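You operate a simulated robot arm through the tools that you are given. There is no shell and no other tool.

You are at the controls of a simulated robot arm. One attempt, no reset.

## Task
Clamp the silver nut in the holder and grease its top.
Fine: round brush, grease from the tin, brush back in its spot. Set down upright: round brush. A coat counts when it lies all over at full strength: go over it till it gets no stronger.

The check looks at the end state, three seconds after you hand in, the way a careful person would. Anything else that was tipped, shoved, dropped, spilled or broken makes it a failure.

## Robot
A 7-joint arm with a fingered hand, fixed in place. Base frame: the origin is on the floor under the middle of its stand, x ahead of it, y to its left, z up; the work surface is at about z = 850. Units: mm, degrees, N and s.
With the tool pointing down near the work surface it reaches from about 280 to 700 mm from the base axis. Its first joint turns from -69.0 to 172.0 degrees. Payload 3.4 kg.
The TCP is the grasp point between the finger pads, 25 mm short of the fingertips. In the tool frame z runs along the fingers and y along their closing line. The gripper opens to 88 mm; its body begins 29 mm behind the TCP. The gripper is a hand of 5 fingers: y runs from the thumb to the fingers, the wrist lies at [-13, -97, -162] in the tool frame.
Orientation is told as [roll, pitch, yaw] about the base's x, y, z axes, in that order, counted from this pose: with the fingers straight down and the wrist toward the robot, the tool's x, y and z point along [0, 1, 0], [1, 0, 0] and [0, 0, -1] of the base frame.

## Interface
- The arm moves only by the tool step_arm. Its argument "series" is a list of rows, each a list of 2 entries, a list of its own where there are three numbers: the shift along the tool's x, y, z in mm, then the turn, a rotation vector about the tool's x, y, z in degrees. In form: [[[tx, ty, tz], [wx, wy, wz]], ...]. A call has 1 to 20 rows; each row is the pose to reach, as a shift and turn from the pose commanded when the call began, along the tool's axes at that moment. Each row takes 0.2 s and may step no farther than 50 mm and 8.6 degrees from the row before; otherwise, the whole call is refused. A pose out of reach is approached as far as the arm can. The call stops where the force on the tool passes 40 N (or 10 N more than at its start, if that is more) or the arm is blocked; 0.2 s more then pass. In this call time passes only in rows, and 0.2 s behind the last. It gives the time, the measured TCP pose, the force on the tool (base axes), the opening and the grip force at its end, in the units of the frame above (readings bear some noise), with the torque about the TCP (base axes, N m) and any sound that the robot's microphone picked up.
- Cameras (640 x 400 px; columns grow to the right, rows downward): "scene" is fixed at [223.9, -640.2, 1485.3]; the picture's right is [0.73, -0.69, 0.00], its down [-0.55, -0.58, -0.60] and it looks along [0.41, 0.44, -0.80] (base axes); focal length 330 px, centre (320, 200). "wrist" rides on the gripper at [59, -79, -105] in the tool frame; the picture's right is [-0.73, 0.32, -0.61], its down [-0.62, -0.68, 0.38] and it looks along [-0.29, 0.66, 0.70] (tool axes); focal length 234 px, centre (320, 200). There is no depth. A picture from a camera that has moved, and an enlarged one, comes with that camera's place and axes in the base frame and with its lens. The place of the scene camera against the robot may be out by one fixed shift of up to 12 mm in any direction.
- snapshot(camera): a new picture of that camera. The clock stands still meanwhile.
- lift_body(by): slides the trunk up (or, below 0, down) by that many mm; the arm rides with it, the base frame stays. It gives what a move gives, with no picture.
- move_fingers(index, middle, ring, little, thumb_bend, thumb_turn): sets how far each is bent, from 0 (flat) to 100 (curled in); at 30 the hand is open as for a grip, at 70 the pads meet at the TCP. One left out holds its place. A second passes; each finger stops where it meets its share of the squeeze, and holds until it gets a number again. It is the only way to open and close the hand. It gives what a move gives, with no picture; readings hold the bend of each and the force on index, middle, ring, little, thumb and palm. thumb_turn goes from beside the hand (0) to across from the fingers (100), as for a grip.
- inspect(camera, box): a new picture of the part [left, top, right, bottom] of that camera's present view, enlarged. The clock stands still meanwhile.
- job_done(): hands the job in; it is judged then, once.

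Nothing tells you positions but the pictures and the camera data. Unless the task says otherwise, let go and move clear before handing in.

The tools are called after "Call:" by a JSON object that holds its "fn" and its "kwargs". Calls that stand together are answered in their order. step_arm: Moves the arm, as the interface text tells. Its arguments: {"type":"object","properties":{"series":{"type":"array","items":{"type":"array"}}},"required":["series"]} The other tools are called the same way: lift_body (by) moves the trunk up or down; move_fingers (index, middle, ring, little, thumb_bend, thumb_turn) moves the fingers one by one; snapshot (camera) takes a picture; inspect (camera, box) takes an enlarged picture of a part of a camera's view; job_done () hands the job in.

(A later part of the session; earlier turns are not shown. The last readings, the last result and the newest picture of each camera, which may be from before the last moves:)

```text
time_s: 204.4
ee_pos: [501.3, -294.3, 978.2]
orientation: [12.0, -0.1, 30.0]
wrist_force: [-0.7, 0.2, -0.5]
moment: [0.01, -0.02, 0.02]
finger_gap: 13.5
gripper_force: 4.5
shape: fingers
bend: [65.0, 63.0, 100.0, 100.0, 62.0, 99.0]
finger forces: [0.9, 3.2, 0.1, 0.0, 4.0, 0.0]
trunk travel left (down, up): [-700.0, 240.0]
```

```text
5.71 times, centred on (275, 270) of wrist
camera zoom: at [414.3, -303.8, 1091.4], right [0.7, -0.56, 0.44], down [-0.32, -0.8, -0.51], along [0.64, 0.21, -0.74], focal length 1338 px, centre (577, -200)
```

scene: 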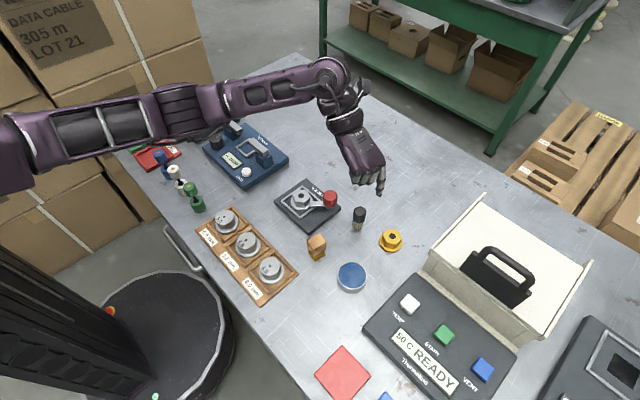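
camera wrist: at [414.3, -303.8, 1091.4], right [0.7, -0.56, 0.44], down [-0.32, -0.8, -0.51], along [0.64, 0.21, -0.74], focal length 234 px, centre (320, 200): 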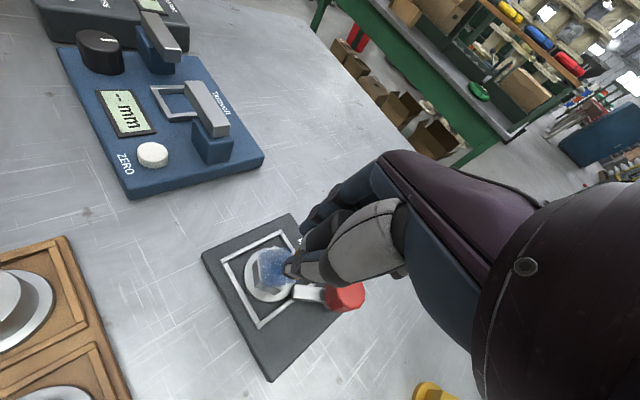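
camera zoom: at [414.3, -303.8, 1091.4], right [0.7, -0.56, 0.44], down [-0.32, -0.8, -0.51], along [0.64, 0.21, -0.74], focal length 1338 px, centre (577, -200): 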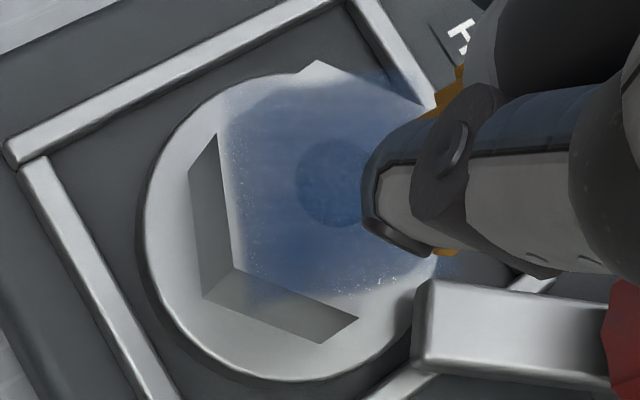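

The coat now reaches the edge. To be sure the brush isn't running dry, I'll re-load it once in the tin and go over the face again to see whether it gets any stronger.

Call:
{"fn": "step_arm", "kwargs": {"series": [[[-18.5, -17.4, -3.9], [0, 0, 0]], [[-37, -34.8, -7.9], [0, 0, 0]], [[-55.4, -52.1, -11.8], [0, 0, 0]], [[-73.9, -69.5, -15.7], [0, 0, 0]], [[-92.4, -86.9, -19.6], [0, 0, 0]], [[-110.9, -104.3, -23.6], [0, 0, 0]], [[-129.3, -121.6, -27.5], [0, 0, 0]], [[-147.8, -139, -31.4], [0, 0, 0]]]}}

Call:
{"fn": "inspect", "kwargs": {"camera": "scene", "box": [300, 210, 400, 310]}}

Call:
{"fn": "inspect", "kwargs": {"camera": "wrist", "box": [200, 160, 400, 340]}}

```text
time_s: 206.2
ee_pos: [455.0, -498.2, 974.8]
orientation: [12.1, -0.1, 30.0]
wrist_force: [-0.2, 0.2, -1.0]
moment: [0.02, -0.04, 0.01]
finger_gap: 13.7
gripper_force: 3.4
shape: fingers
bend: [65.0, 63.0, 100.0, 100.0, 62.0, 99.0]
finger forces: [0.9, 3.0, 0.0, 0.0, 3.9, 0.1]
trunk travel left (down, up): [-700.0, 240.0]
```

```text
4.00 times, centred on (350, 260) of scene
camera zoom: at [223.9, -640.2, 1485.3], right [0.73, -0.69, 0.0], down [-0.55, -0.58, -0.6], along [0.41, 0.44, -0.8], focal length 1320 px, centre (200, -40)
```

zoom: 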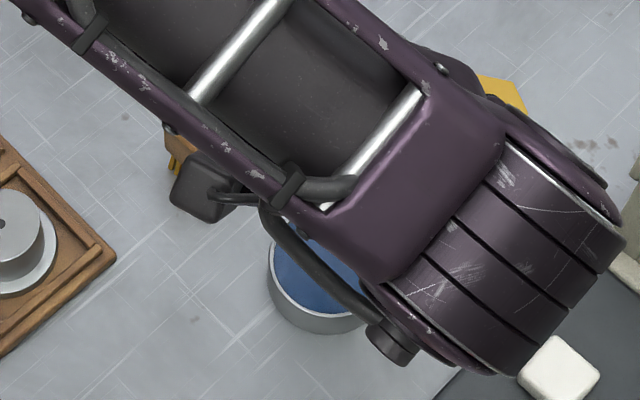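

```text
2.22 times, centred on (300, 250) of wrist
camera zoom: at [367.6, -506.6, 1090.3], right [0.7, -0.56, 0.44], down [-0.33, -0.8, -0.51], along [0.64, 0.21, -0.74], focal length 520 px, centre (364, 89)
```

zoom: 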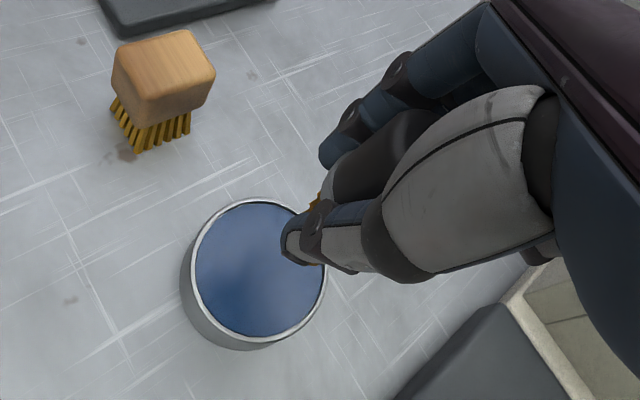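

I'm above the tin. Lowering gently until the bristles meet the grease.

Call:
{"fn": "step_arm", "kwargs": {"series": [[[-4.2, 0, 19.6], [0, 0, 0]], [[-8.3, 0, 39.1], [0, 0, 0]], [[-11.4, 0, 53.8], [0, 0, 0]], [[-12.9, 0, 60.6], [0, 0, 0]]]}}

Call:
{"fn": "step_arm", "kwargs": {"series": [[[-0.4, 0, 2], [0, 0, 0]], [[-0.8, 0, 4], [0, 0, 0]]]}}

Call:
{"fn": "step_arm", "kwargs": {"series": [[[-0.2, 0, 1], [0, 0, 0]], [[-0.4, 0, 2], [0, 0, 0]]]}}

Call:
{"fn": "inspect", "kwargs": {"camera": "wrist", "box": [200, 160, 400, 340]}}

```text
time_s: 207.2
ee_pos: [456.4, -496.1, 914.0]
orientation: [12.1, 0.0, 30.0]
wrist_force: [0.4, 0.5, -0.2]
moment: [0.01, 0.01, 0.0]
finger_gap: 13.5
gripper_force: 3.7
shape: fingers
bend: [65.0, 63.0, 100.0, 100.0, 62.0, 99.0]
finger forces: [0.9, 3.0, 0.1, 0.0, 4.0, 0.0]
trunk travel left (down, up): [-700.0, 240.0]
```

```text
time_s: 207.8
ee_pos: [455.6, -495.6, 910.8]
orientation: [12.0, -0.1, 30.0]
wrist_force: [0.6, -0.8, -1.3]
moment: [0.0, -0.02, 0.01]
finger_gap: 13.4
gripper_force: 3.8
shape: fingers
bend: [65.0, 63.0, 100.0, 100.0, 62.0, 99.0]
finger forces: [0.9, 3.1, 0.0, 0.0, 3.8, 0.1]
trunk travel left (down, up): [-700.0, 240.0]
```

```text
time_s: 208.4
ee_pos: [456.0, -493.5, 909.9]
orientation: [12.0, -0.1, 30.0]
wrist_force: [-0.1, -0.9, 2.8]
moment: [0.03, -0.01, 0.04]
finger_gap: 13.0
gripper_force: 4.3
shape: fingers
bend: [65.0, 63.0, 100.0, 100.0, 62.0, 99.0]
finger forces: [1.0, 3.3, 0.1, 0.1, 4.6, 0.0]
trunk travel left (down, up): [-700.0, 240.0]
```

```text
2.22 times, centred on (300, 250) of wrist
camera zoom: at [368.3, -504.3, 1023.8], right [0.7, -0.56, 0.44], down [-0.33, -0.8, -0.51], along [0.64, 0.21, -0.74], focal length 520 px, centre (364, 89)
```

zoom: 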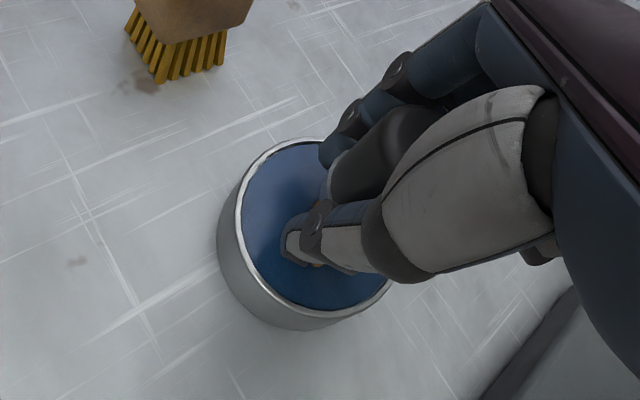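

Contact with the grease at about 3 N. I'll make a small swirl, lift, and return to the nut.

Call:
{"fn": "step_arm", "kwargs": {"series": [[[2, 1, 0], [0, 0, 0]], [[2, -2, 0], [0, 0, 0]], [[-1, -2, 0], [0, 0, 0]], [[0, 0, 0], [0, 0, 0]], [[1, 0, -4.9], [0, 0, 0]], [[4.2, 0, -19.6], [0, 0, 0]], [[8.3, 0, -39.1], [0, 0, 0]], [[13.7, 0, -64.5], [0, 0, 0]]]}}

Call:
{"fn": "step_arm", "kwargs": {"series": [[[18.5, 17.4, 3.9], [0, 0, 0]], [[37, 34.8, 7.9], [0, 0, 0]], [[55.4, 52.1, 11.8], [0, 0, 0]], [[73.9, 69.5, 15.7], [0, 0, 0]], [[92.4, 86.9, 19.6], [0, 0, 0]], [[110.9, 104.3, 23.6], [0, 0, 0]], [[129.3, 121.6, 27.5], [0, 0, 0]], [[143.2, 144.9, 31], [0, 0, 0]]]}}

Call:
{"fn": "inspect", "kwargs": {"camera": "scene", "box": [282, 162, 322, 212]}}

Call:
{"fn": "inspect", "kwargs": {"camera": "wrist", "box": [220, 190, 360, 330]}}

```text
time_s: 210.2
ee_pos: [455.2, -493.8, 974.9]
orientation: [12.0, 0.0, 29.9]
wrist_force: [0.1, 0.2, -0.2]
moment: [-0.01, 0.0, -0.02]
finger_gap: 12.6
gripper_force: 3.9
shape: fingers
bend: [66.0, 63.0, 100.0, 100.0, 62.0, 99.0]
finger forces: [0.9, 3.1, 0.0, 0.0, 3.8, 0.0]
trunk travel left (down, up): [-700.0, 240.0]
```

```text
time_s: 212.0
ee_pos: [508.3, -293.3, 974.3]
orientation: [11.9, 0.0, 30.0]
wrist_force: [0.7, 0.2, -0.7]
moment: [0.02, -0.02, 0.01]
finger_gap: 12.4
gripper_force: 3.8
shape: fingers
bend: [66.0, 63.0, 100.0, 100.0, 62.0, 99.0]
finger forces: [0.8, 3.1, 0.0, 0.0, 3.7, 0.1]
trunk travel left (down, up): [-700.0, 240.0]
```

```text
8.00 times, centred on (302, 187) of scene
camera zoom: at [223.9, -640.2, 1485.3], right [0.73, -0.69, 0.0], down [-0.55, -0.58, -0.6], along [0.41, 0.44, -0.8], focal length 2639 px, centre (464, 304)
```

zoom: 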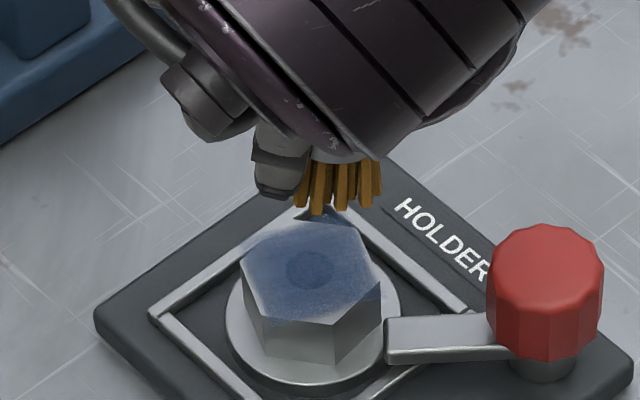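

```text
2.86 times, centred on (290, 260) of wrist
camera zoom: at [420.7, -302.4, 1088.3], right [0.7, -0.56, 0.44], down [-0.33, -0.8, -0.5], along [0.64, 0.21, -0.74], focal length 669 px, centre (406, 29)
```

zoom: 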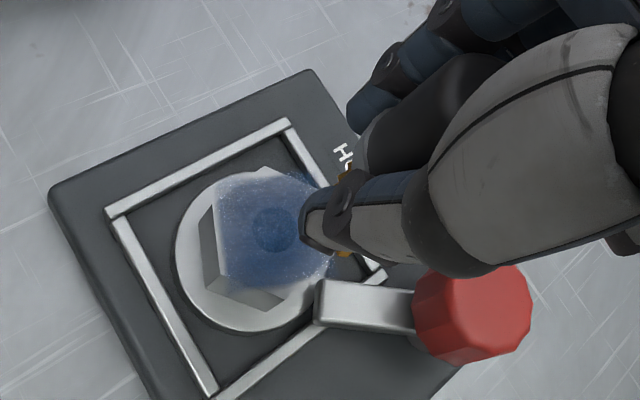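

The grip has relaxed a little through the strokes; I'll firm it slightly and then check the brush in the hand.

Call:
{"fn": "move_fingers", "kwargs": {"index": 69, "middle": 68, "thumb_bend": 68}}

Call:
{"fn": "inspect", "kwargs": {"camera": "scene", "box": [282, 162, 322, 212]}}

Call:
{"fn": "inspect", "kwargs": {"camera": "wrist", "box": [250, 160, 390, 300]}}

```text
time_s: 213.0
ee_pos: [508.8, -295.3, 973.6]
orientation: [12.1, 0.0, 30.1]
wrist_force: [-0.6, 0.3, -1.3]
moment: [-0.04, 0.03, -0.03]
finger_gap: 11.7
gripper_force: 4.8
shape: fingers
bend: [67.0, 63.0, 100.0, 100.0, 62.0, 99.0]
finger forces: [1.2, 3.5, 0.0, 0.0, 4.4, 0.0]
trunk travel left (down, up): [-700.0, 240.0]
```

```text
8.00 times, centred on (302, 187) of scene
camera zoom: at [223.9, -640.2, 1485.3], right [0.73, -0.69, 0.0], down [-0.55, -0.58, -0.6], along [0.41, 0.44, -0.8], focal length 2639 px, centre (464, 304)
```

zoom: 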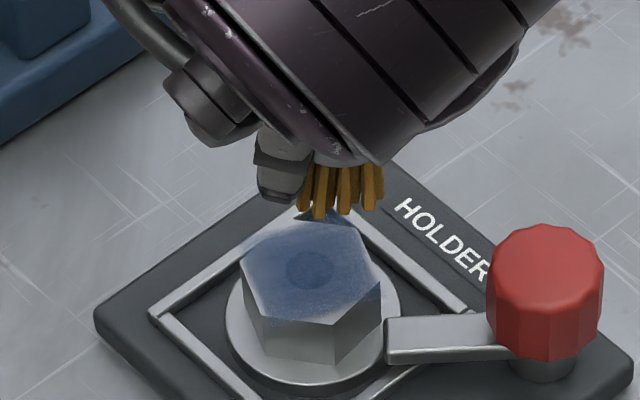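

```text
2.86 times, centred on (320, 230) of wrist
camera zoom: at [420.3, -303.7, 1088.2], right [0.7, -0.56, 0.44], down [-0.33, -0.8, -0.51], along [0.64, 0.21, -0.74], focal length 669 px, centre (320, 114)
```

zoom: 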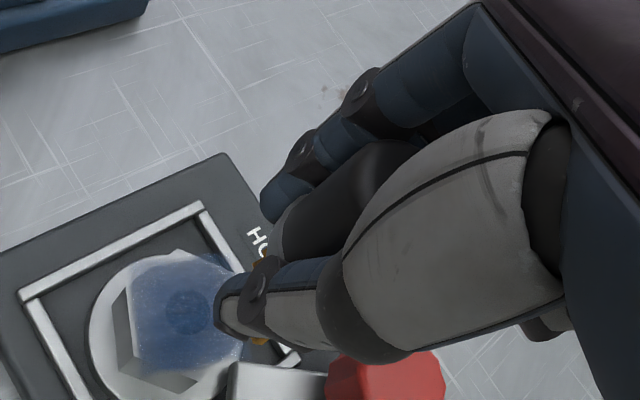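

I'll bring the reloaded brush back onto the nut's centre and check alignment at contact.

Call:
{"fn": "step_arm", "kwargs": {"series": [[[9.7, 2.8, 2.1], [0, 0, 0]], [[5.5, 2.8, 21.7], [0, 0, 0]], [[2.4, 2.8, 36.3], [0, 0, 0]], [[1.2, 2.8, 42.2], [0, 0, 0]]]}}

Call:
{"fn": "step_arm", "kwargs": {"series": [[[-0.2, 0, 1], [0, 0, 0]], [[-0.5, 0, 2.5], [0, 0, 0]]]}}

Call:
{"fn": "step_arm", "kwargs": {"series": [[[-0.2, 0, 1], [0, 0, 0]], [[-0.4, 0, 2], [0, 0, 0]]]}}

Call:
{"fn": "inspect", "kwargs": {"camera": "scene", "box": [282, 172, 322, 212]}}

```text
time_s: 214.0
ee_pos: [505.2, -286.0, 933.8]
orientation: [12.0, 0.0, 30.0]
wrist_force: [-0.7, -0.3, -1.3]
moment: [0.02, -0.03, 0.02]
finger_gap: 11.9
gripper_force: 4.1
shape: fingers
bend: [67.0, 63.0, 100.0, 100.0, 62.0, 99.0]
finger forces: [1.1, 3.4, 0.0, 0.1, 4.4, 0.1]
trunk travel left (down, up): [-700.0, 240.0]
```

```text
time_s: 214.6
ee_pos: [506.0, -285.6, 931.5]
orientation: [12.1, 0.0, 30.0]
wrist_force: [0.5, 0.1, 0.1]
moment: [0.0, 0.02, -0.01]
finger_gap: 11.8
gripper_force: 4.2
shape: fingers
bend: [67.0, 63.0, 100.0, 100.0, 62.0, 99.0]
finger forces: [1.1, 3.5, 0.0, 0.0, 4.5, 0.0]
trunk travel left (down, up): [-700.0, 240.0]
```

```text
time_s: 215.2
ee_pos: [505.7, -286.0, 928.8]
orientation: [12.0, 0.0, 30.0]
wrist_force: [-0.2, -0.9, 0.4]
moment: [0.02, 0.0, 0.01]
finger_gap: 11.7
gripper_force: 4.6
shape: fingers
bend: [67.0, 63.0, 100.0, 100.0, 62.0, 99.0]
finger forces: [1.1, 3.4, 0.0, 0.1, 4.3, 0.0]
trunk travel left (down, up): [-700.0, 240.0]
```

```text
10.00 times, centred on (302, 192) of scene
camera zoom: at [223.9, -640.2, 1485.3], right [0.73, -0.69, 0.0], down [-0.55, -0.58, -0.6], along [0.41, 0.44, -0.8], focal length 3299 px, centre (500, 280)
```

zoom: 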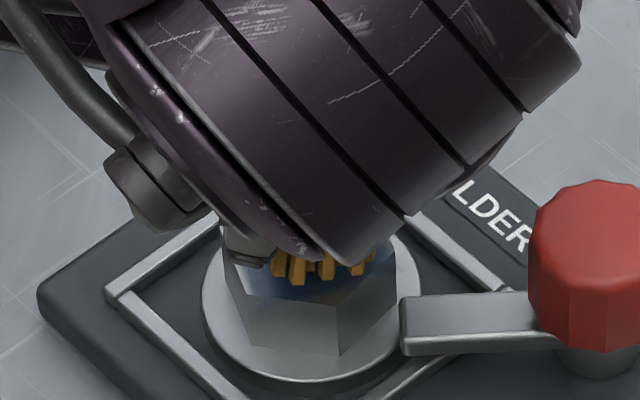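

Slightly right of centre. I'll correct by 4 mm and lower until contact.

Call:
{"fn": "step_arm", "kwargs": {"series": [[[3.6, -1.1, 0.8], [0, 0, 0]], [[3.4, -1.1, 1.8], [0, 0, 0]]]}}

Call:
{"fn": "step_arm", "kwargs": {"series": [[[-0.2, 0, 1], [0, 0, 0]]]}}

Call:
{"fn": "step_arm", "kwargs": {"series": [[[-0.2, 0, 1], [0, 0, 0]]]}}

```text
time_s: 215.8
ee_pos: [503.3, -283.5, 928.0]
orientation: [12.0, 0.0, 30.0]
wrist_force: [-0.4, 0.4, 0.3]
moment: [0.04, 0.02, 0.04]
finger_gap: 12.0
gripper_force: 4.0
shape: fingers
bend: [67.0, 63.0, 100.0, 100.0, 62.0, 99.0]
finger forces: [1.1, 3.4, 0.1, 0.0, 4.4, 0.0]
trunk travel left (down, up): [-700.0, 240.0]
```

```text
time_s: 216.2
ee_pos: [503.6, -282.9, 926.6]
orientation: [12.1, -0.1, 30.0]
wrist_force: [-0.3, 0.0, 0.3]
moment: [0.01, 0.0, 0.01]
finger_gap: 11.7
gripper_force: 4.6
shape: fingers
bend: [67.0, 63.0, 100.0, 100.0, 62.0, 99.0]
finger forces: [1.1, 3.4, 0.0, 0.1, 4.5, 0.0]
trunk travel left (down, up): [-700.0, 240.0]
```

```text
time_s: 216.6
ee_pos: [503.3, -282.1, 925.4]
orientation: [12.0, -0.1, 30.1]
wrist_force: [-0.3, 0.6, 0.6]
moment: [-0.03, -0.02, -0.03]
finger_gap: 11.7
gripper_force: 4.9
shape: fingers
bend: [67.0, 63.0, 100.0, 100.0, 62.0, 99.0]
finger forces: [1.2, 3.7, 0.0, 0.0, 4.6, 0.0]
trunk travel left (down, up): [-700.0, 240.0]
```

Call:
{"fn": "step_arm", "kwargs": {"series": [[[-0.2, 0, 0.8], [0, 0, 0]]]}}

Call:
{"fn": "step_arm", "kwargs": {"series": [[[-0.2, 0, 0.8], [0, 0, 0]]]}}

Call:
{"fn": "inspect", "kwargs": {"camera": "scene", "box": [282, 172, 322, 212]}}

```text
time_s: 217.0
ee_pos: [502.5, -283.0, 925.3]
orientation: [12.1, -0.1, 30.1]
wrist_force: [0.0, 0.2, 2.5]
moment: [0.01, 0.0, 0.01]
finger_gap: 11.5
gripper_force: 5.2
shape: fingers
bend: [67.0, 63.0, 100.0, 100.0, 62.0, 99.0]
finger forces: [1.4, 3.9, 0.1, 0.0, 5.2, 0.0]
trunk travel left (down, up): [-700.0, 240.0]
```

```text
time_s: 217.4
ee_pos: [502.7, -282.9, 924.9]
orientation: [12.0, 0.0, 30.0]
wrist_force: [-1.0, 2.2, 5.2]
moment: [0.0, -0.02, 0.01]
finger_gap: 11.3
gripper_force: 6.4
shape: fingers
bend: [67.0, 63.0, 100.0, 100.0, 62.0, 99.0]
finger forces: [1.4, 4.3, 0.0, 0.0, 5.5, 0.0]
trunk travel left (down, up): [-700.0, 240.0]
```

```text
10.00 times, centred on (302, 192) of scene
camera zoom: at [223.9, -640.2, 1485.3], right [0.73, -0.69, 0.0], down [-0.55, -0.58, -0.6], along [0.41, 0.44, -0.8], focal length 3299 px, centre (500, 280)
```

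zoom: 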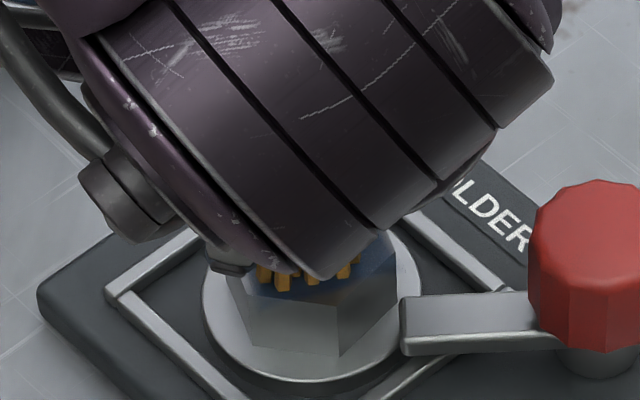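

Centred, with about 5 N; I'll back off slightly and run the full raster again.

Call:
{"fn": "step_arm", "kwargs": {"series": [[[5.9, -4.6, 0.8], [0, 0, 0]], [[11.7, -9.1, 2.1], [0, 0, 0]], [[7.3, -15.1, 1.1], [0, 0, 0]], [[2.8, -21, 0.2], [0, 0, 0]], [[7.3, -15.1, 1.1], [0, 0, 0]], [[11.7, -9.1, 2.1], [0, 0, 0]], [[16.2, -3.2, 3.0], [0, 0, 0]], [[20.6, 2.8, 4.0], [0, 0, 0]], [[16.8, 5.8, 3.1], [0, 0, 0]], [[12.3, -0.1, 2.2], [0, 0, 0]], [[7.9, -6.1, 1.25], [0, 0, 0]], [[3.4, -12, 0.3], [0, 0, 0]], [[-1.1, -18, -0.6], [0, 0, 0]], [[-4.9, -15, -1.5], [0, 0, 0]], [[-0.5, -9, -0.5], [0, 0, 0]], [[4, -3, 0.4], [0, 0, 0]], [[8.5, 2.9, 1.3], [0, 0, 0]], [[12.9, 8.9, 2.3], [0, 0, 0]]]}}

Call:
{"fn": "step_arm", "kwargs": {"series": [[[-3.9, 3, -0.8], [0, 0, 0]], [[-8.3, -2.9, -1.8], [0, 0, 0]], [[-12.8, -8.9, -2.7], [0, 0, 0]], [[-17.3, -14.9, -3.6], [0, 0, 0]], [[-21.7, -20.8, -4.6], [0, 0, 0]], [[-25.6, -17.8, -5.4], [0, 0, 0]], [[-21.2, -11.8, -4.4], [0, 0, 0]], [[-16.7, -5.9, -3.5], [0, 0, 0]], [[-12.2, 0.1, -2.6], [0, 0, 0]], [[-7.8, 6.1, -1.6], [0, 0, 0]], [[-11.6, 9.1, -2.5], [0, 0, 0]], [[-16.1, 3.1, -3.4], [0, 0, 0]], [[-20.6, -2.8, -4.35], [0, 0, 0]], [[-25, -8.8, -5.3], [0, 0, 0]], [[-27.7, -12.4, -5.9], [0, 0, 0]], [[-30.4, -7.7, -6.5], [0, 0, 0]], [[-24.4, 0.2, -5.2], [0, 0, 0]], [[-20, 6.2, -4.2], [0, 0, 0]], [[-15.5, 12.1, -3.3], [0, 0, 0]]]}}

Call:
{"fn": "step_arm", "kwargs": {"series": [[[1, 0, -5], [0, 0, 0]], [[5, 0, -25], [0, 0, 0]], [[9.4, 0, -44], [0, 0, 0]], [[20, -15, -50], [0, 0, 0]]]}}

Call:
{"fn": "inspect", "kwargs": {"camera": "scene", "box": [292, 186, 312, 204]}}

Call:
{"fn": "inspect", "kwargs": {"camera": "scene", "box": [282, 162, 322, 212]}}

Call:
{"fn": "snapshot", "kwargs": {"camera": "wrist"}}

```text
time_s: 221.2
ee_pos: [503.3, -268.1, 923.7]
orientation: [12.0, 0.0, 29.8]
wrist_force: [-0.2, 0.1, 0.1]
moment: [0.03, 0.03, 0.02]
finger_gap: 9.0
gripper_force: 4.1
shape: fingers
bend: [68.0, 64.0, 100.0, 100.0, 63.0, 99.0]
finger forces: [0.7, 3.3, 0.0, 0.0, 4.1, 0.1]
trunk travel left (down, up): [-700.0, 240.0]
```

```text
time_s: 225.2
ee_pos: [522.6, -275.3, 924.7]
orientation: [12.1, 0.0, 30.0]
wrist_force: [0.3, 1.3, 0.6]
moment: [0.0, 0.0, -0.02]
finger_gap: 7.7
gripper_force: 3.6
shape: fingers
bend: [68.0, 64.0, 100.0, 100.0, 64.0, 99.0]
finger forces: [0.8, 3.0, 0.0, 0.1, 3.6, 0.1]
trunk travel left (down, up): [-700.0, 240.0]
```

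```text
time_s: 226.2
ee_pos: [504.5, -275.2, 979.1]
orientation: [12.0, 0.0, 30.0]
wrist_force: [0.4, 0.6, -0.1]
moment: [-0.02, -0.03, 0.07]
finger_gap: 7.8
gripper_force: 3.6
shape: fingers
bend: [68.0, 64.0, 100.0, 100.0, 64.0, 99.0]
finger forces: [0.7, 3.0, 0.0, 0.0, 3.5, 0.1]
trunk travel left (down, up): [-700.0, 240.0]
```

```text
16.00 times, centred on (302, 195) of scene
camera zoom: at [223.9, -640.2, 1485.3], right [0.73, -0.69, 0.0], down [-0.55, -0.58, -0.6], along [0.41, 0.44, -0.8], focal length 5278 px, centre (608, 280)
```

zoom: 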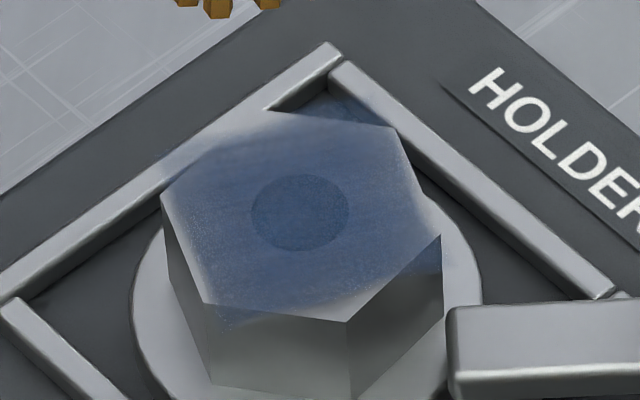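

```text
8.00 times, centred on (302, 187) of scene
camera zoom: at [223.9, -640.2, 1485.3], right [0.73, -0.69, 0.0], down [-0.55, -0.58, -0.6], along [0.41, 0.44, -0.8], focal length 2639 px, centre (464, 304)
```

zoom: 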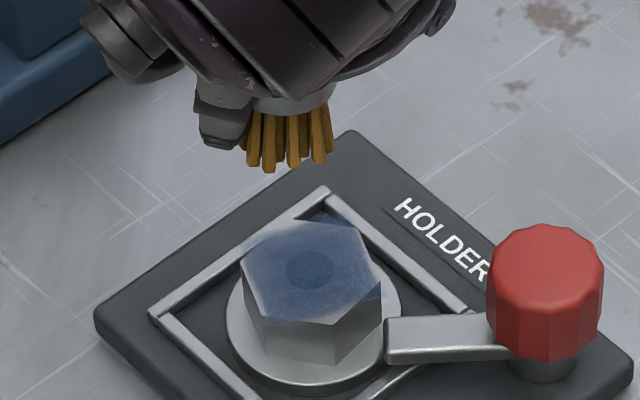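

```text
taken
camera wrist: at [417.0, -283.9, 1092.5], right [0.7, -0.56, 0.44], down [-0.32, -0.8, -0.51], along [0.64, 0.21, -0.74], focal length 234 px, centre (320, 200)
```

wrist: 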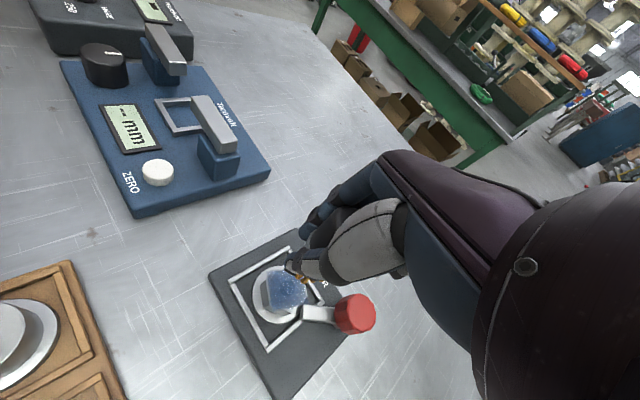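

The coat looks unchanged from before this pass — about as strong as it gets. But my grip on the brush is creeping, so I'll check it closely before moving on.

Call:
{"fn": "inspect", "kwargs": {"camera": "wrist", "box": [250, 170, 390, 310]}}

Call:
{"fn": "inspect", "kwargs": {"camera": "scene", "box": [280, 150, 320, 190]}}

Call:
{"fn": "inspect", "kwargs": {"camera": "wrist", "box": [240, 250, 330, 340]}}

```text
2.86 times, centred on (320, 240) of wrist
camera zoom: at [417.0, -283.9, 1092.5], right [0.7, -0.56, 0.44], down [-0.32, -0.8, -0.51], along [0.64, 0.21, -0.74], focal length 669 px, centre (320, 86)
```

zoom: 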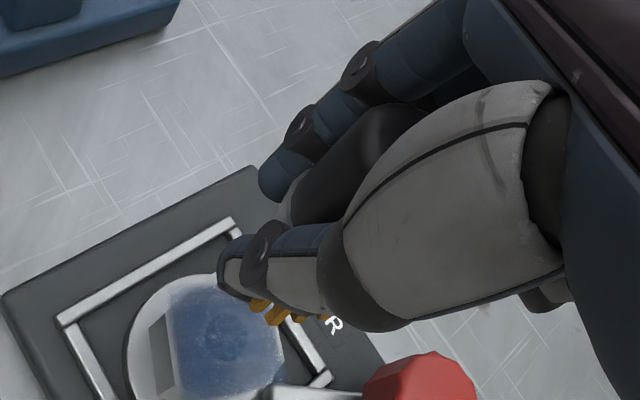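

```text
10.00 times, centred on (300, 170) of scene
camera zoom: at [223.9, -640.2, 1485.3], right [0.73, -0.69, 0.0], down [-0.55, -0.58, -0.6], along [0.41, 0.44, -0.8], focal length 3299 px, centre (520, 500)
```

zoom: 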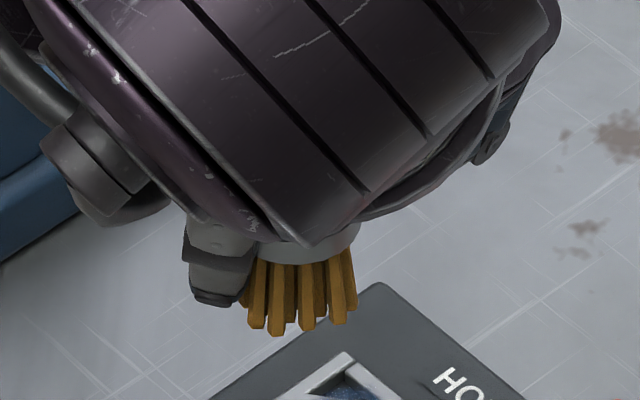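

```text
4.44 times, centred on (285, 295) of wrist
camera zoom: at [417.0, -283.9, 1092.5], right [0.7, -0.56, 0.44], down [-0.32, -0.8, -0.51], along [0.64, 0.21, -0.74], focal length 1041 px, centre (476, -222)
```

zoom: 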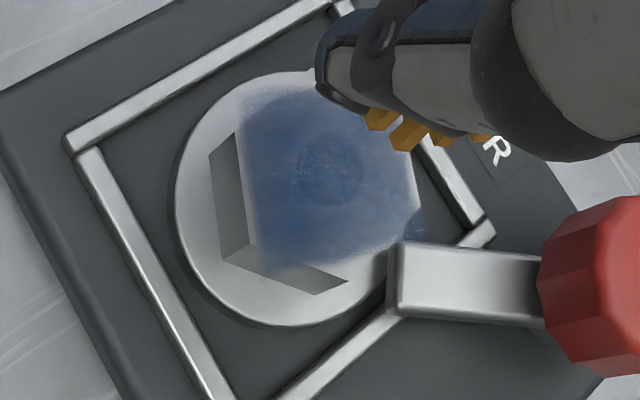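

The whole square of the face is covered; the brush, however, is slowly turning in my fingers. I'll take it back to its home spot now, set it down, and inspect the coat with a clear view before deciding on another pass.

Call:
{"fn": "step_arm", "kwargs": {"series": [[[-17.5, -3.3, -3.7], [-1.3, 0, 6.1]], [[-34.9, -6.7, -7.4], [-2.6, 0, 12.2]], [[-52.4, -10, -11.1], [-3.9, 0, 18.3]], [[-69.8, -13.4, -14.9], [-5.2, 0, 24.4]], [[-87.3, -16.7, -18.6], [-6.5, 0, 30.6]], [[-104.8, -20, -22.3], [-7.8, 0, 36.7]], [[-122.2, -23.4, -26], [-9.1, 0, 42.8]], [[-139.7, -26.7, -29.7], [-10.4, 0, 48.9]]]}}

Call:
{"fn": "inspect", "kwargs": {"camera": "scene", "box": [310, 150, 410, 250]}}

Call:
{"fn": "inspect", "kwargs": {"camera": "wrist", "box": [220, 160, 400, 340]}}

Call:
{"fn": "inspect", "kwargs": {"camera": "scene", "box": [292, 186, 312, 204]}}

```text
time_s: 228.0
ee_pos: [555.1, -413.4, 976.7]
orientation: [12.0, 0.0, -20.0]
wrist_force: [0.3, -0.5, -1.0]
moment: [-0.01, 0.02, 0.0]
finger_gap: 7.8
gripper_force: 4.0
shape: fingers
bend: [68.0, 64.0, 100.0, 100.0, 64.0, 99.0]
finger forces: [0.7, 3.0, 0.0, 0.0, 3.5, 0.0]
trunk travel left (down, up): [-700.0, 240.0]
```

```text
4.00 times, centred on (360, 200) of scene
camera zoom: at [223.9, -640.2, 1485.3], right [0.73, -0.69, 0.0], down [-0.55, -0.58, -0.6], along [0.41, 0.44, -0.8], focal length 1320 px, centre (160, 200)
```

zoom: 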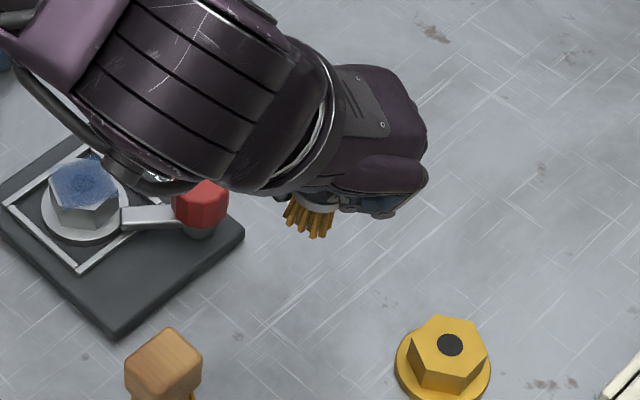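

```text
2.22 times, centred on (310, 250) of wrist
camera zoom: at [491.3, -352.4, 1091.5], right [0.02, -0.9, 0.44], down [-0.82, -0.26, -0.51], along [0.57, -0.36, -0.74], focal length 520 px, centre (342, 89)
```

zoom: 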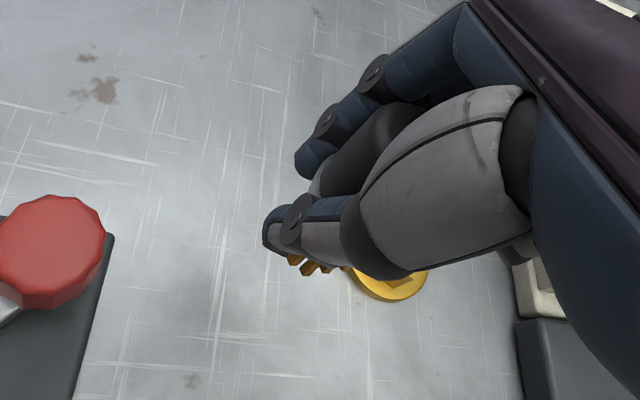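

```text
16.00 times, centred on (302, 195) of scene
camera zoom: at [223.9, -640.2, 1485.3], right [0.73, -0.69, 0.0], down [-0.55, -0.58, -0.6], along [0.41, 0.44, -0.8], focal length 5278 px, centre (608, 280)
```

zoom: 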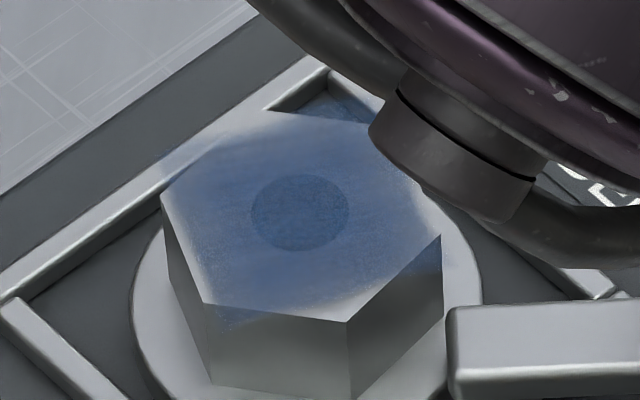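

The brush hangs vertical and right above its home spot. I'll lower it to the bench.

Call:
{"fn": "step_arm", "kwargs": {"series": [[[-4.2, 0, 19.6], [0, 0, 0]], [[-8.3, 0, 39.1], [0, 0, 0]], [[-12.5, 0, 58.7], [0, 0, 0]], [[-15.6, 0, 73.4], [0, 0, 0]], [[-17.2, 0, 81.2], [0, 0, 0]]]}}

Call:
{"fn": "step_arm", "kwargs": {"series": [[[-0.4, 0, 2], [0, 0, 0]], [[-0.8, 0, 4], [0, 0, 0]]]}}

Call:
{"fn": "step_arm", "kwargs": {"series": [[[-0.2, 0, 1], [0, 0, 0]], [[-0.4, 0, 2], [0, 0, 0]]]}}

Call:
{"fn": "inspect", "kwargs": {"camera": "scene", "box": [330, 185, 390, 245]}}

```text
time_s: 229.2
ee_pos: [552.4, -411.7, 893.8]
orientation: [12.1, 0.0, -20.0]
wrist_force: [0.4, -0.3, 0.1]
moment: [0.0, 0.01, -0.01]
finger_gap: 7.9
gripper_force: 2.6
shape: fingers
bend: [68.0, 64.0, 100.0, 100.0, 64.0, 99.0]
finger forces: [0.5, 3.0, 0.1, 0.0, 3.4, 0.0]
trunk travel left (down, up): [-700.0, 240.0]
```

```text
time_s: 229.8
ee_pos: [552.7, -411.9, 890.5]
orientation: [12.1, -0.1, -20.0]
wrist_force: [-0.8, -0.2, -0.5]
moment: [-0.03, 0.02, 0.05]
finger_gap: 7.8
gripper_force: 3.8
shape: fingers
bend: [68.0, 64.0, 100.0, 100.0, 64.0, 99.0]
finger forces: [0.6, 3.0, 0.1, 0.1, 3.4, 0.0]
trunk travel left (down, up): [-700.0, 240.0]
```

```text
time_s: 230.4
ee_pos: [553.8, -412.0, 888.3]
orientation: [12.1, 0.0, -20.1]
wrist_force: [-1.3, -0.7, -0.9]
moment: [0.01, -0.01, 0.0]
finger_gap: 7.7
gripper_force: 2.8
shape: fingers
bend: [68.0, 64.0, 100.0, 100.0, 64.0, 99.0]
finger forces: [0.6, 3.0, 0.0, 0.0, 3.4, 0.0]
trunk travel left (down, up): [-700.0, 240.0]
```

```text
6.67 times, centred on (360, 215) of scene
camera zoom: at [223.9, -640.2, 1485.3], right [0.73, -0.69, 0.0], down [-0.55, -0.58, -0.6], along [0.41, 0.44, -0.8], focal length 2199 px, centre (53, 100)
```

zoom: 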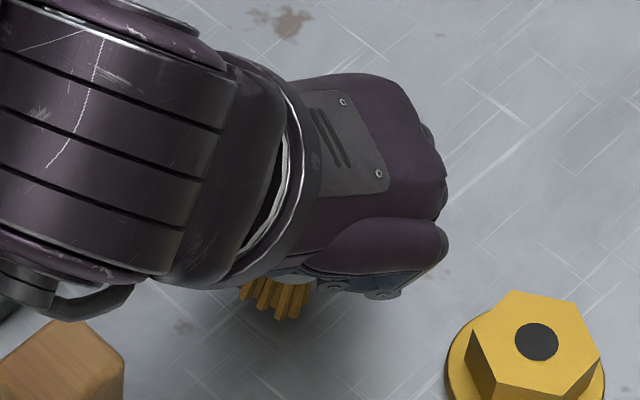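

Almost at the bench; a few more fine steps.

Call:
{"fn": "step_arm", "kwargs": {"series": [[[-0.2, 0, 1], [0, 0, 0]], [[-0.4, 0, 2], [0, 0, 0]]]}}

Call:
{"fn": "step_arm", "kwargs": {"series": [[[-0.2, 0, 1], [0, 0, 0]]]}}

Call:
{"fn": "step_arm", "kwargs": {"series": [[[-0.2, 0, 1], [0, 0, 0]]]}}

Call:
{"fn": "inspect", "kwargs": {"camera": "scene", "box": [330, 185, 390, 245]}}

Call:
{"fn": "inspect", "kwargs": {"camera": "wrist", "box": [220, 160, 400, 340]}}

```text
time_s: 231.0
ee_pos: [552.3, -412.4, 886.2]
orientation: [12.0, 0.0, -19.9]
wrist_force: [0.0, -1.4, 0.1]
moment: [0.01, -0.02, -0.02]
finger_gap: 7.7
gripper_force: 3.1
shape: fingers
bend: [68.0, 64.0, 100.0, 100.0, 64.0, 99.0]
finger forces: [0.6, 3.1, 0.1, 0.1, 3.4, 0.0]
trunk travel left (down, up): [-700.0, 240.0]
```

```text
time_s: 231.4
ee_pos: [552.8, -411.8, 885.2]
orientation: [12.1, 0.0, -20.0]
wrist_force: [0.2, -0.2, 1.7]
moment: [-0.01, -0.01, 0.01]
finger_gap: 7.5
gripper_force: 3.7
shape: fingers
bend: [68.0, 64.0, 100.0, 100.0, 64.0, 99.0]
finger forces: [0.4, 3.3, 0.0, 0.1, 3.5, 0.0]
trunk travel left (down, up): [-700.0, 240.0]
```

```text
time_s: 231.8
ee_pos: [552.3, -411.2, 884.3]
orientation: [12.0, -0.2, -19.9]
wrist_force: [-0.1, 0.2, 4.5]
moment: [0.0, -0.03, -0.03]
finger_gap: 7.6
gripper_force: 4.2
shape: fingers
bend: [68.0, 64.0, 100.0, 100.0, 64.0, 99.0]
finger forces: [0.4, 3.7, 0.0, 0.0, 4.4, 0.0]
trunk travel left (down, up): [-700.0, 240.0]
```

```text
6.67 times, centred on (360, 215) of scene
camera zoom: at [223.9, -640.2, 1485.3], right [0.73, -0.69, 0.0], down [-0.55, -0.58, -0.6], along [0.41, 0.44, -0.8], focal length 2199 px, centre (53, 100)
```

zoom: 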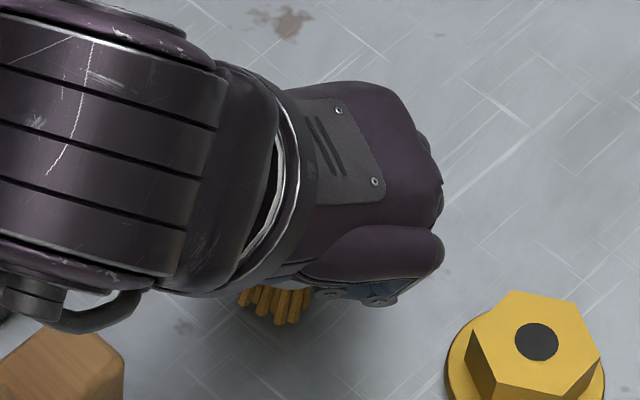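

```text
2.22 times, centred on (310, 250) of wrist
camera zoom: at [489.1, -351.6, 998.6], right [0.02, -0.9, 0.44], down [-0.82, -0.27, -0.51], along [0.57, -0.36, -0.74], focal length 520 px, centre (342, 89)
```

zoom: 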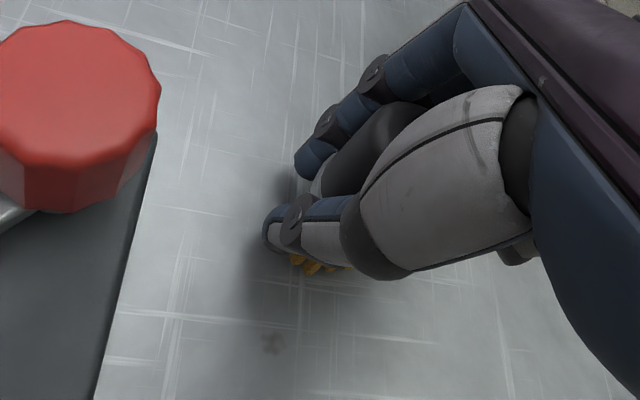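

The brush is standing on the bench. I'll loosen the fingers step by step.

Call:
{"fn": "move_fingers", "kwargs": {"index": 60, "middle": 60, "thumb_bend": 60}}

Call:
{"fn": "inspect", "kwargs": {"camera": "wrist", "box": [220, 160, 400, 340]}}

Call:
{"fn": "move_fingers", "kwargs": {"index": 54, "middle": 54, "thumb_bend": 54}}

Call:
{"fn": "inspect", "kwargs": {"camera": "wrist", "box": [220, 160, 400, 340]}}

Call:
{"fn": "inspect", "kwargs": {"camera": "scene", "box": [330, 185, 390, 245]}}

```text
time_s: 232.8
ee_pos: [554.1, -411.5, 883.6]
orientation: [12.0, 0.0, -20.0]
wrist_force: [0.2, 0.1, 0.0]
moment: [0.03, 0.01, 0.03]
finger_gap: 19.7
gripper_force: 0.7
shape: fingers
bend: [60.0, 60.0, 100.0, 100.0, 60.0, 99.0]
finger forces: [0.0, 0.1, 0.0, 0.0, 0.3, 0.0]
trunk travel left (down, up): [-700.0, 240.0]
```

```text
2.22 times, centred on (310, 250) of wrist
camera zoom: at [489.8, -351.9, 997.9], right [0.02, -0.9, 0.44], down [-0.82, -0.26, -0.51], along [0.57, -0.35, -0.74], focal length 520 px, centre (342, 89)
```

zoom: 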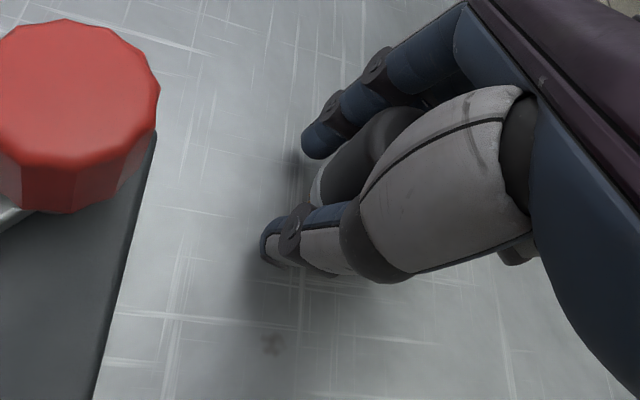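

```text
time_s: 233.8
ee_pos: [551.8, -411.0, 883.8]
orientation: [12.1, -0.1, -20.0]
wrist_force: [0.2, -0.1, 0.0]
moment: [0.02, 0.01, -0.01]
finger_gap: 32.4
gripper_force: 0.0
shape: fingers
bend: [54.0, 54.0, 100.0, 100.0, 54.0, 99.0]
finger forces: [0.0, 0.0, 0.0, 0.0, 0.0, 0.0]
trunk travel left (down, up): [-700.0, 240.0]
```

```text
2.22 times, centred on (310, 250) of wrist
camera zoom: at [489.7, -352.0, 997.9], right [0.02, -0.9, 0.44], down [-0.82, -0.26, -0.51], along [0.57, -0.35, -0.74], focal length 520 px, centre (342, 89)
```

zoom: 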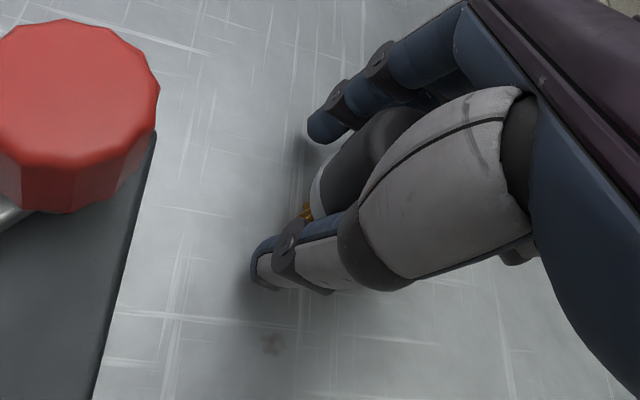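

```text
6.67 times, centred on (360, 215) of scene
camera zoom: at [223.9, -640.2, 1485.3], right [0.73, -0.69, 0.0], down [-0.55, -0.58, -0.6], along [0.41, 0.44, -0.8], focal length 2199 px, centre (53, 100)
```

zoom: 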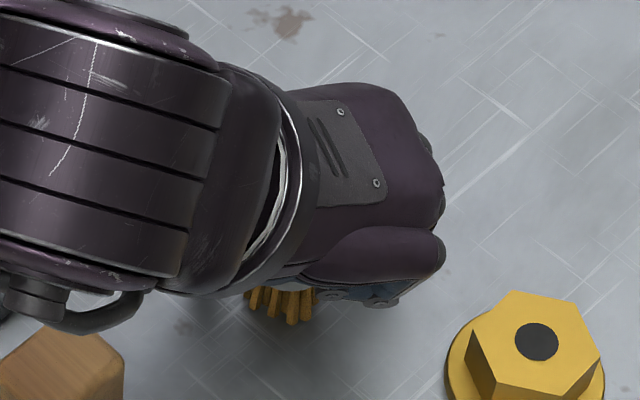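

The brush stands by itself. I'll open wide and rise straight up.

Call:
{"fn": "move_fingers", "kwargs": {"index": 40, "middle": 40, "thumb_bend": 40}}

Call:
{"fn": "step_arm", "kwargs": {"series": [[[2.1, 0, -9.8], [0, 0, 0]], [[6.2, 0, -29.3], [0, 0, 0]], [[12.5, 0, -58.7], [0, 0, 0]], [[20.8, 0, -97.8], [0, 0, 0]], [[27, 0, -127], [0, 0, 0]]]}}

Call:
{"fn": "step_arm", "kwargs": {"series": [[[-2, 0, 0], [0, -6, 0]], [[-4, -25, 0], [0, -12, 0]], [[-4, -65, 0], [0, -12, 0]]]}}

Call:
{"fn": "snapshot", "kwargs": {"camera": "scene"}}

Call:
{"fn": "inspect", "kwargs": {"camera": "scene", "box": [260, 160, 420, 260]}}

Call:
{"fn": "snapshot", "kwargs": {"camera": "wrist"}}

```text
time_s: 234.8
ee_pos: [552.6, -412.0, 884.2]
orientation: [12.0, 0.0, -20.0]
wrist_force: [-0.8, 0.1, -0.3]
moment: [0.01, -0.03, 0.0]
finger_gap: 63.5
gripper_force: 0.1
shape: fingers
bend: [40.0, 40.0, 100.0, 100.0, 40.0, 97.0]
finger forces: [0.0, 0.0, 0.1, 0.0, 0.1, 0.1]
trunk travel left (down, up): [-700.0, 240.0]
```

```text
time_s: 236.0
ee_pos: [555.5, -413.0, 1013.8]
orientation: [12.0, 0.0, -20.0]
wrist_force: [0.4, 1.1, -1.0]
moment: [-0.02, 0.0, -0.01]
finger_gap: 63.4
gripper_force: 0.0
shape: fingers
bend: [40.0, 40.0, 100.0, 100.0, 40.0, 97.0]
finger forces: [0.0, 0.0, 0.0, 0.1, 0.1, 0.1]
trunk travel left (down, up): [-700.0, 240.0]
```

```text
time_s: 236.8
ee_pos: [489.4, -391.0, 1014.2]
orientation: [0.0, 0.0, -20.0]
wrist_force: [-0.1, 0.4, -0.3]
moment: [-0.03, 0.0, 0.0]
finger_gap: 63.2
gripper_force: 0.0
shape: fingers
bend: [40.0, 40.0, 100.0, 100.0, 40.0, 97.0]
finger forces: [0.0, 0.0, 0.1, 0.1, 0.0, 0.1]
trunk travel left (down, up): [-700.0, 240.0]
```

```text
taken
```

scene: 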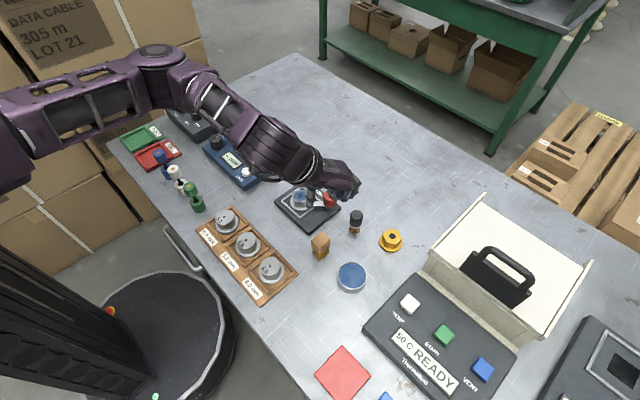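

```text
4.00 times, centred on (340, 210) of scene
camera zoom: at [223.9, -640.2, 1485.3], right [0.73, -0.69, 0.0], down [-0.55, -0.58, -0.6], along [0.41, 0.44, -0.8], focal length 1320 px, centre (240, 160)
```

zoom: 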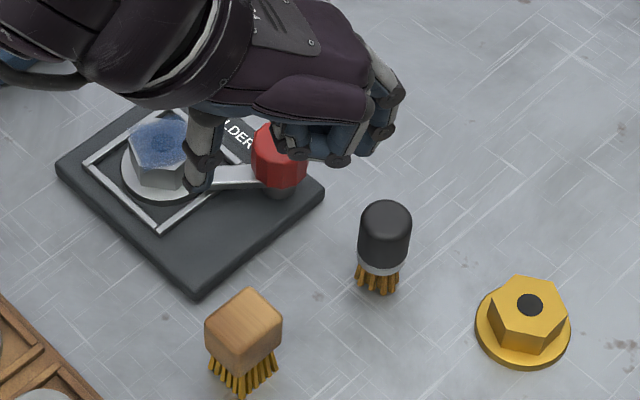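

```text
taken
camera wrist: at [434.5, -310.2, 1117.9], right [0.05, -0.79, 0.61], down [-0.85, -0.35, -0.38], along [0.52, -0.5, -0.7], focal length 234 px, centre (320, 200)
```

wrist: 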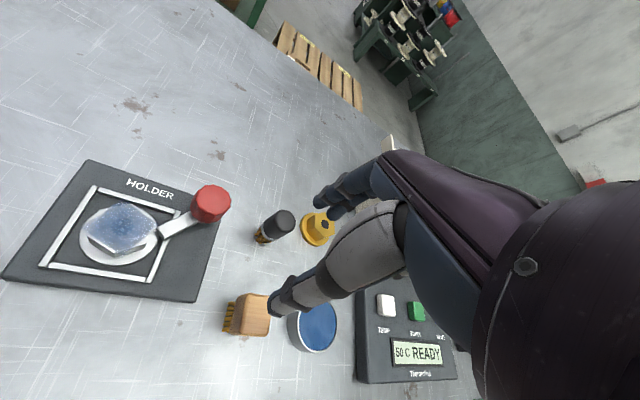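

The round brush is upright, within about a millimetre of its original place, and the wooden brush matches too. Now a clear close look at the coat on the nut.

Call:
{"fn": "inspect", "kwargs": {"camera": "wrist", "box": [70, 190, 180, 280]}}

Call:
{"fn": "step_arm", "kwargs": {"series": [[[-20, 20, -10], [0, 0, 0]], [[-50, 50, -20], [0, 0, 0]], [[-90, 60, -20], [0, 0, 0]]]}}

Call:
{"fn": "inspect", "kwargs": {"camera": "scene", "box": [292, 186, 312, 204]}}

Call:
{"fn": "snapshot", "kwargs": {"camera": "wrist"}}

```text
4.44 times, centred on (125, 235) of wrist
camera zoom: at [434.5, -310.2, 1117.9], right [0.05, -0.79, 0.61], down [-0.85, -0.35, -0.38], along [0.52, -0.5, -0.7], focal length 1041 px, centre (1187, 44)
```

zoom: 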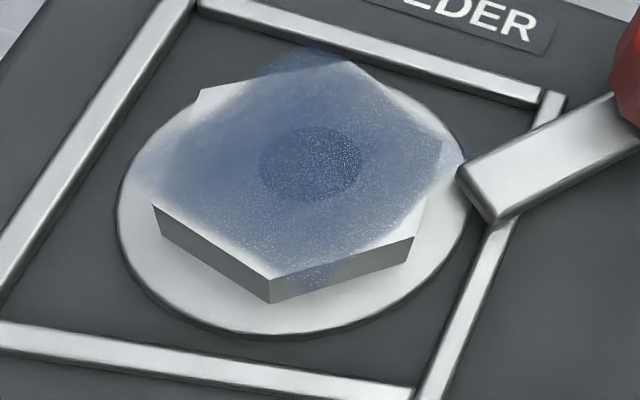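

```text
time_s: 237.6
ee_pos: [514.9, -502.6, 1031.6]
orientation: [0.1, -0.1, -20.0]
wrist_force: [0.4, 0.1, 0.5]
moment: [0.02, -0.05, 0.03]
finger_gap: 63.5
gripper_force: 0.1
shape: fingers
bend: [40.0, 40.0, 100.0, 100.0, 40.0, 97.0]
finger forces: [0.0, 0.1, 0.0, 0.0, 0.0, 0.1]
trunk travel left (down, up): [-700.0, 240.0]
```

```text
16.00 times, centred on (302, 195) of scene
camera zoom: at [223.9, -640.2, 1485.3], right [0.73, -0.69, 0.0], down [-0.55, -0.58, -0.6], along [0.41, 0.44, -0.8], focal length 5278 px, centre (608, 280)
```

zoom: 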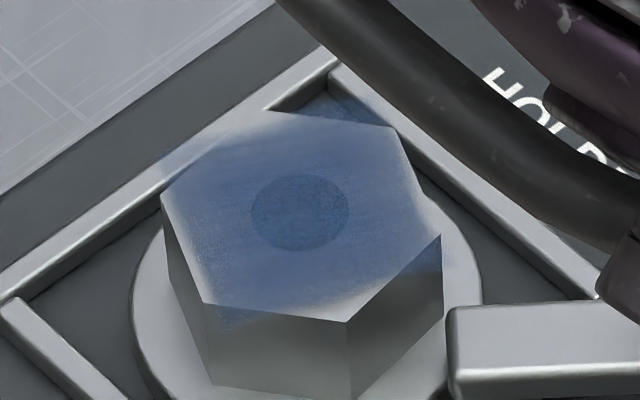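

```text
taken
camera wrist: at [459.2, -420.6, 1137.9], right [0.05, -0.79, 0.61], down [-0.85, -0.35, -0.38], along [0.52, -0.5, -0.7], focal length 234 px, centre (320, 200)
```

wrist: 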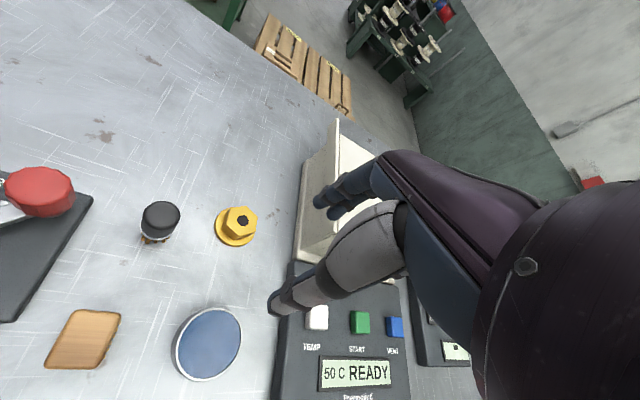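

The coat covers the whole drawn square; the speckled, lighter look toward one side makes me want one more careful pass with a freshly loaded, upright brush to be sure it gets no stronger. I'll re-grip the round brush.

Call:
{"fn": "step_arm", "kwargs": {"series": [[[25, 1, 3], [0, 0, 4.2]], [[50, 2, 6], [0, 0, 8.5]], [[75, 3, 9], [0, 0, 12.7]], [[98.6, 3.6, 12], [0, 0, 17]]]}}

Call:
{"fn": "inspect", "kwargs": {"camera": "wrist", "box": [200, 200, 360, 330]}}

Call:
{"fn": "inspect", "kwargs": {"camera": "scene", "box": [332, 200, 380, 240]}}

```text
time_s: 238.6
ee_pos: [551.6, -406.6, 1021.9]
orientation: [-0.1, -0.1, -37.1]
wrist_force: [0.7, 0.1, 0.1]
moment: [-0.05, 0.01, 0.0]
finger_gap: 63.4
gripper_force: 0.0
shape: fingers
bend: [40.0, 40.0, 100.0, 100.0, 40.0, 97.0]
finger forces: [0.0, 0.1, 0.1, 0.0, 0.1, 0.0]
trunk travel left (down, up): [-700.0, 240.0]
```

```text
3.08 times, centred on (280, 265) of wrist
camera zoom: at [524.4, -313.0, 1126.3], right [-0.18, -0.77, 0.61], down [-0.92, -0.09, -0.38], along [0.35, -0.63, -0.7], focal length 720 px, centre (443, 0)
```

zoom: 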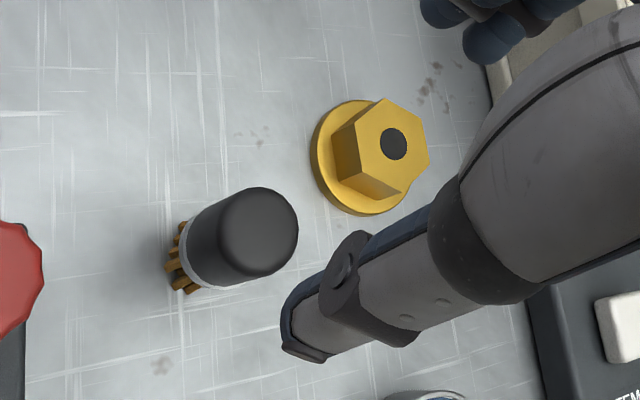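

```text
10.00 times, centred on (356, 220) of scene
camera zoom: at [223.9, -640.2, 1485.3], right [0.73, -0.69, 0.0], down [-0.55, -0.58, -0.6], along [0.41, 0.44, -0.8], focal length 3299 px, centre (-40, 0)
```

zoom: 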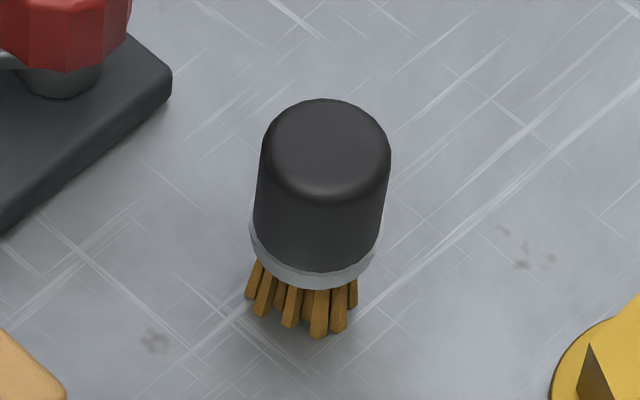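

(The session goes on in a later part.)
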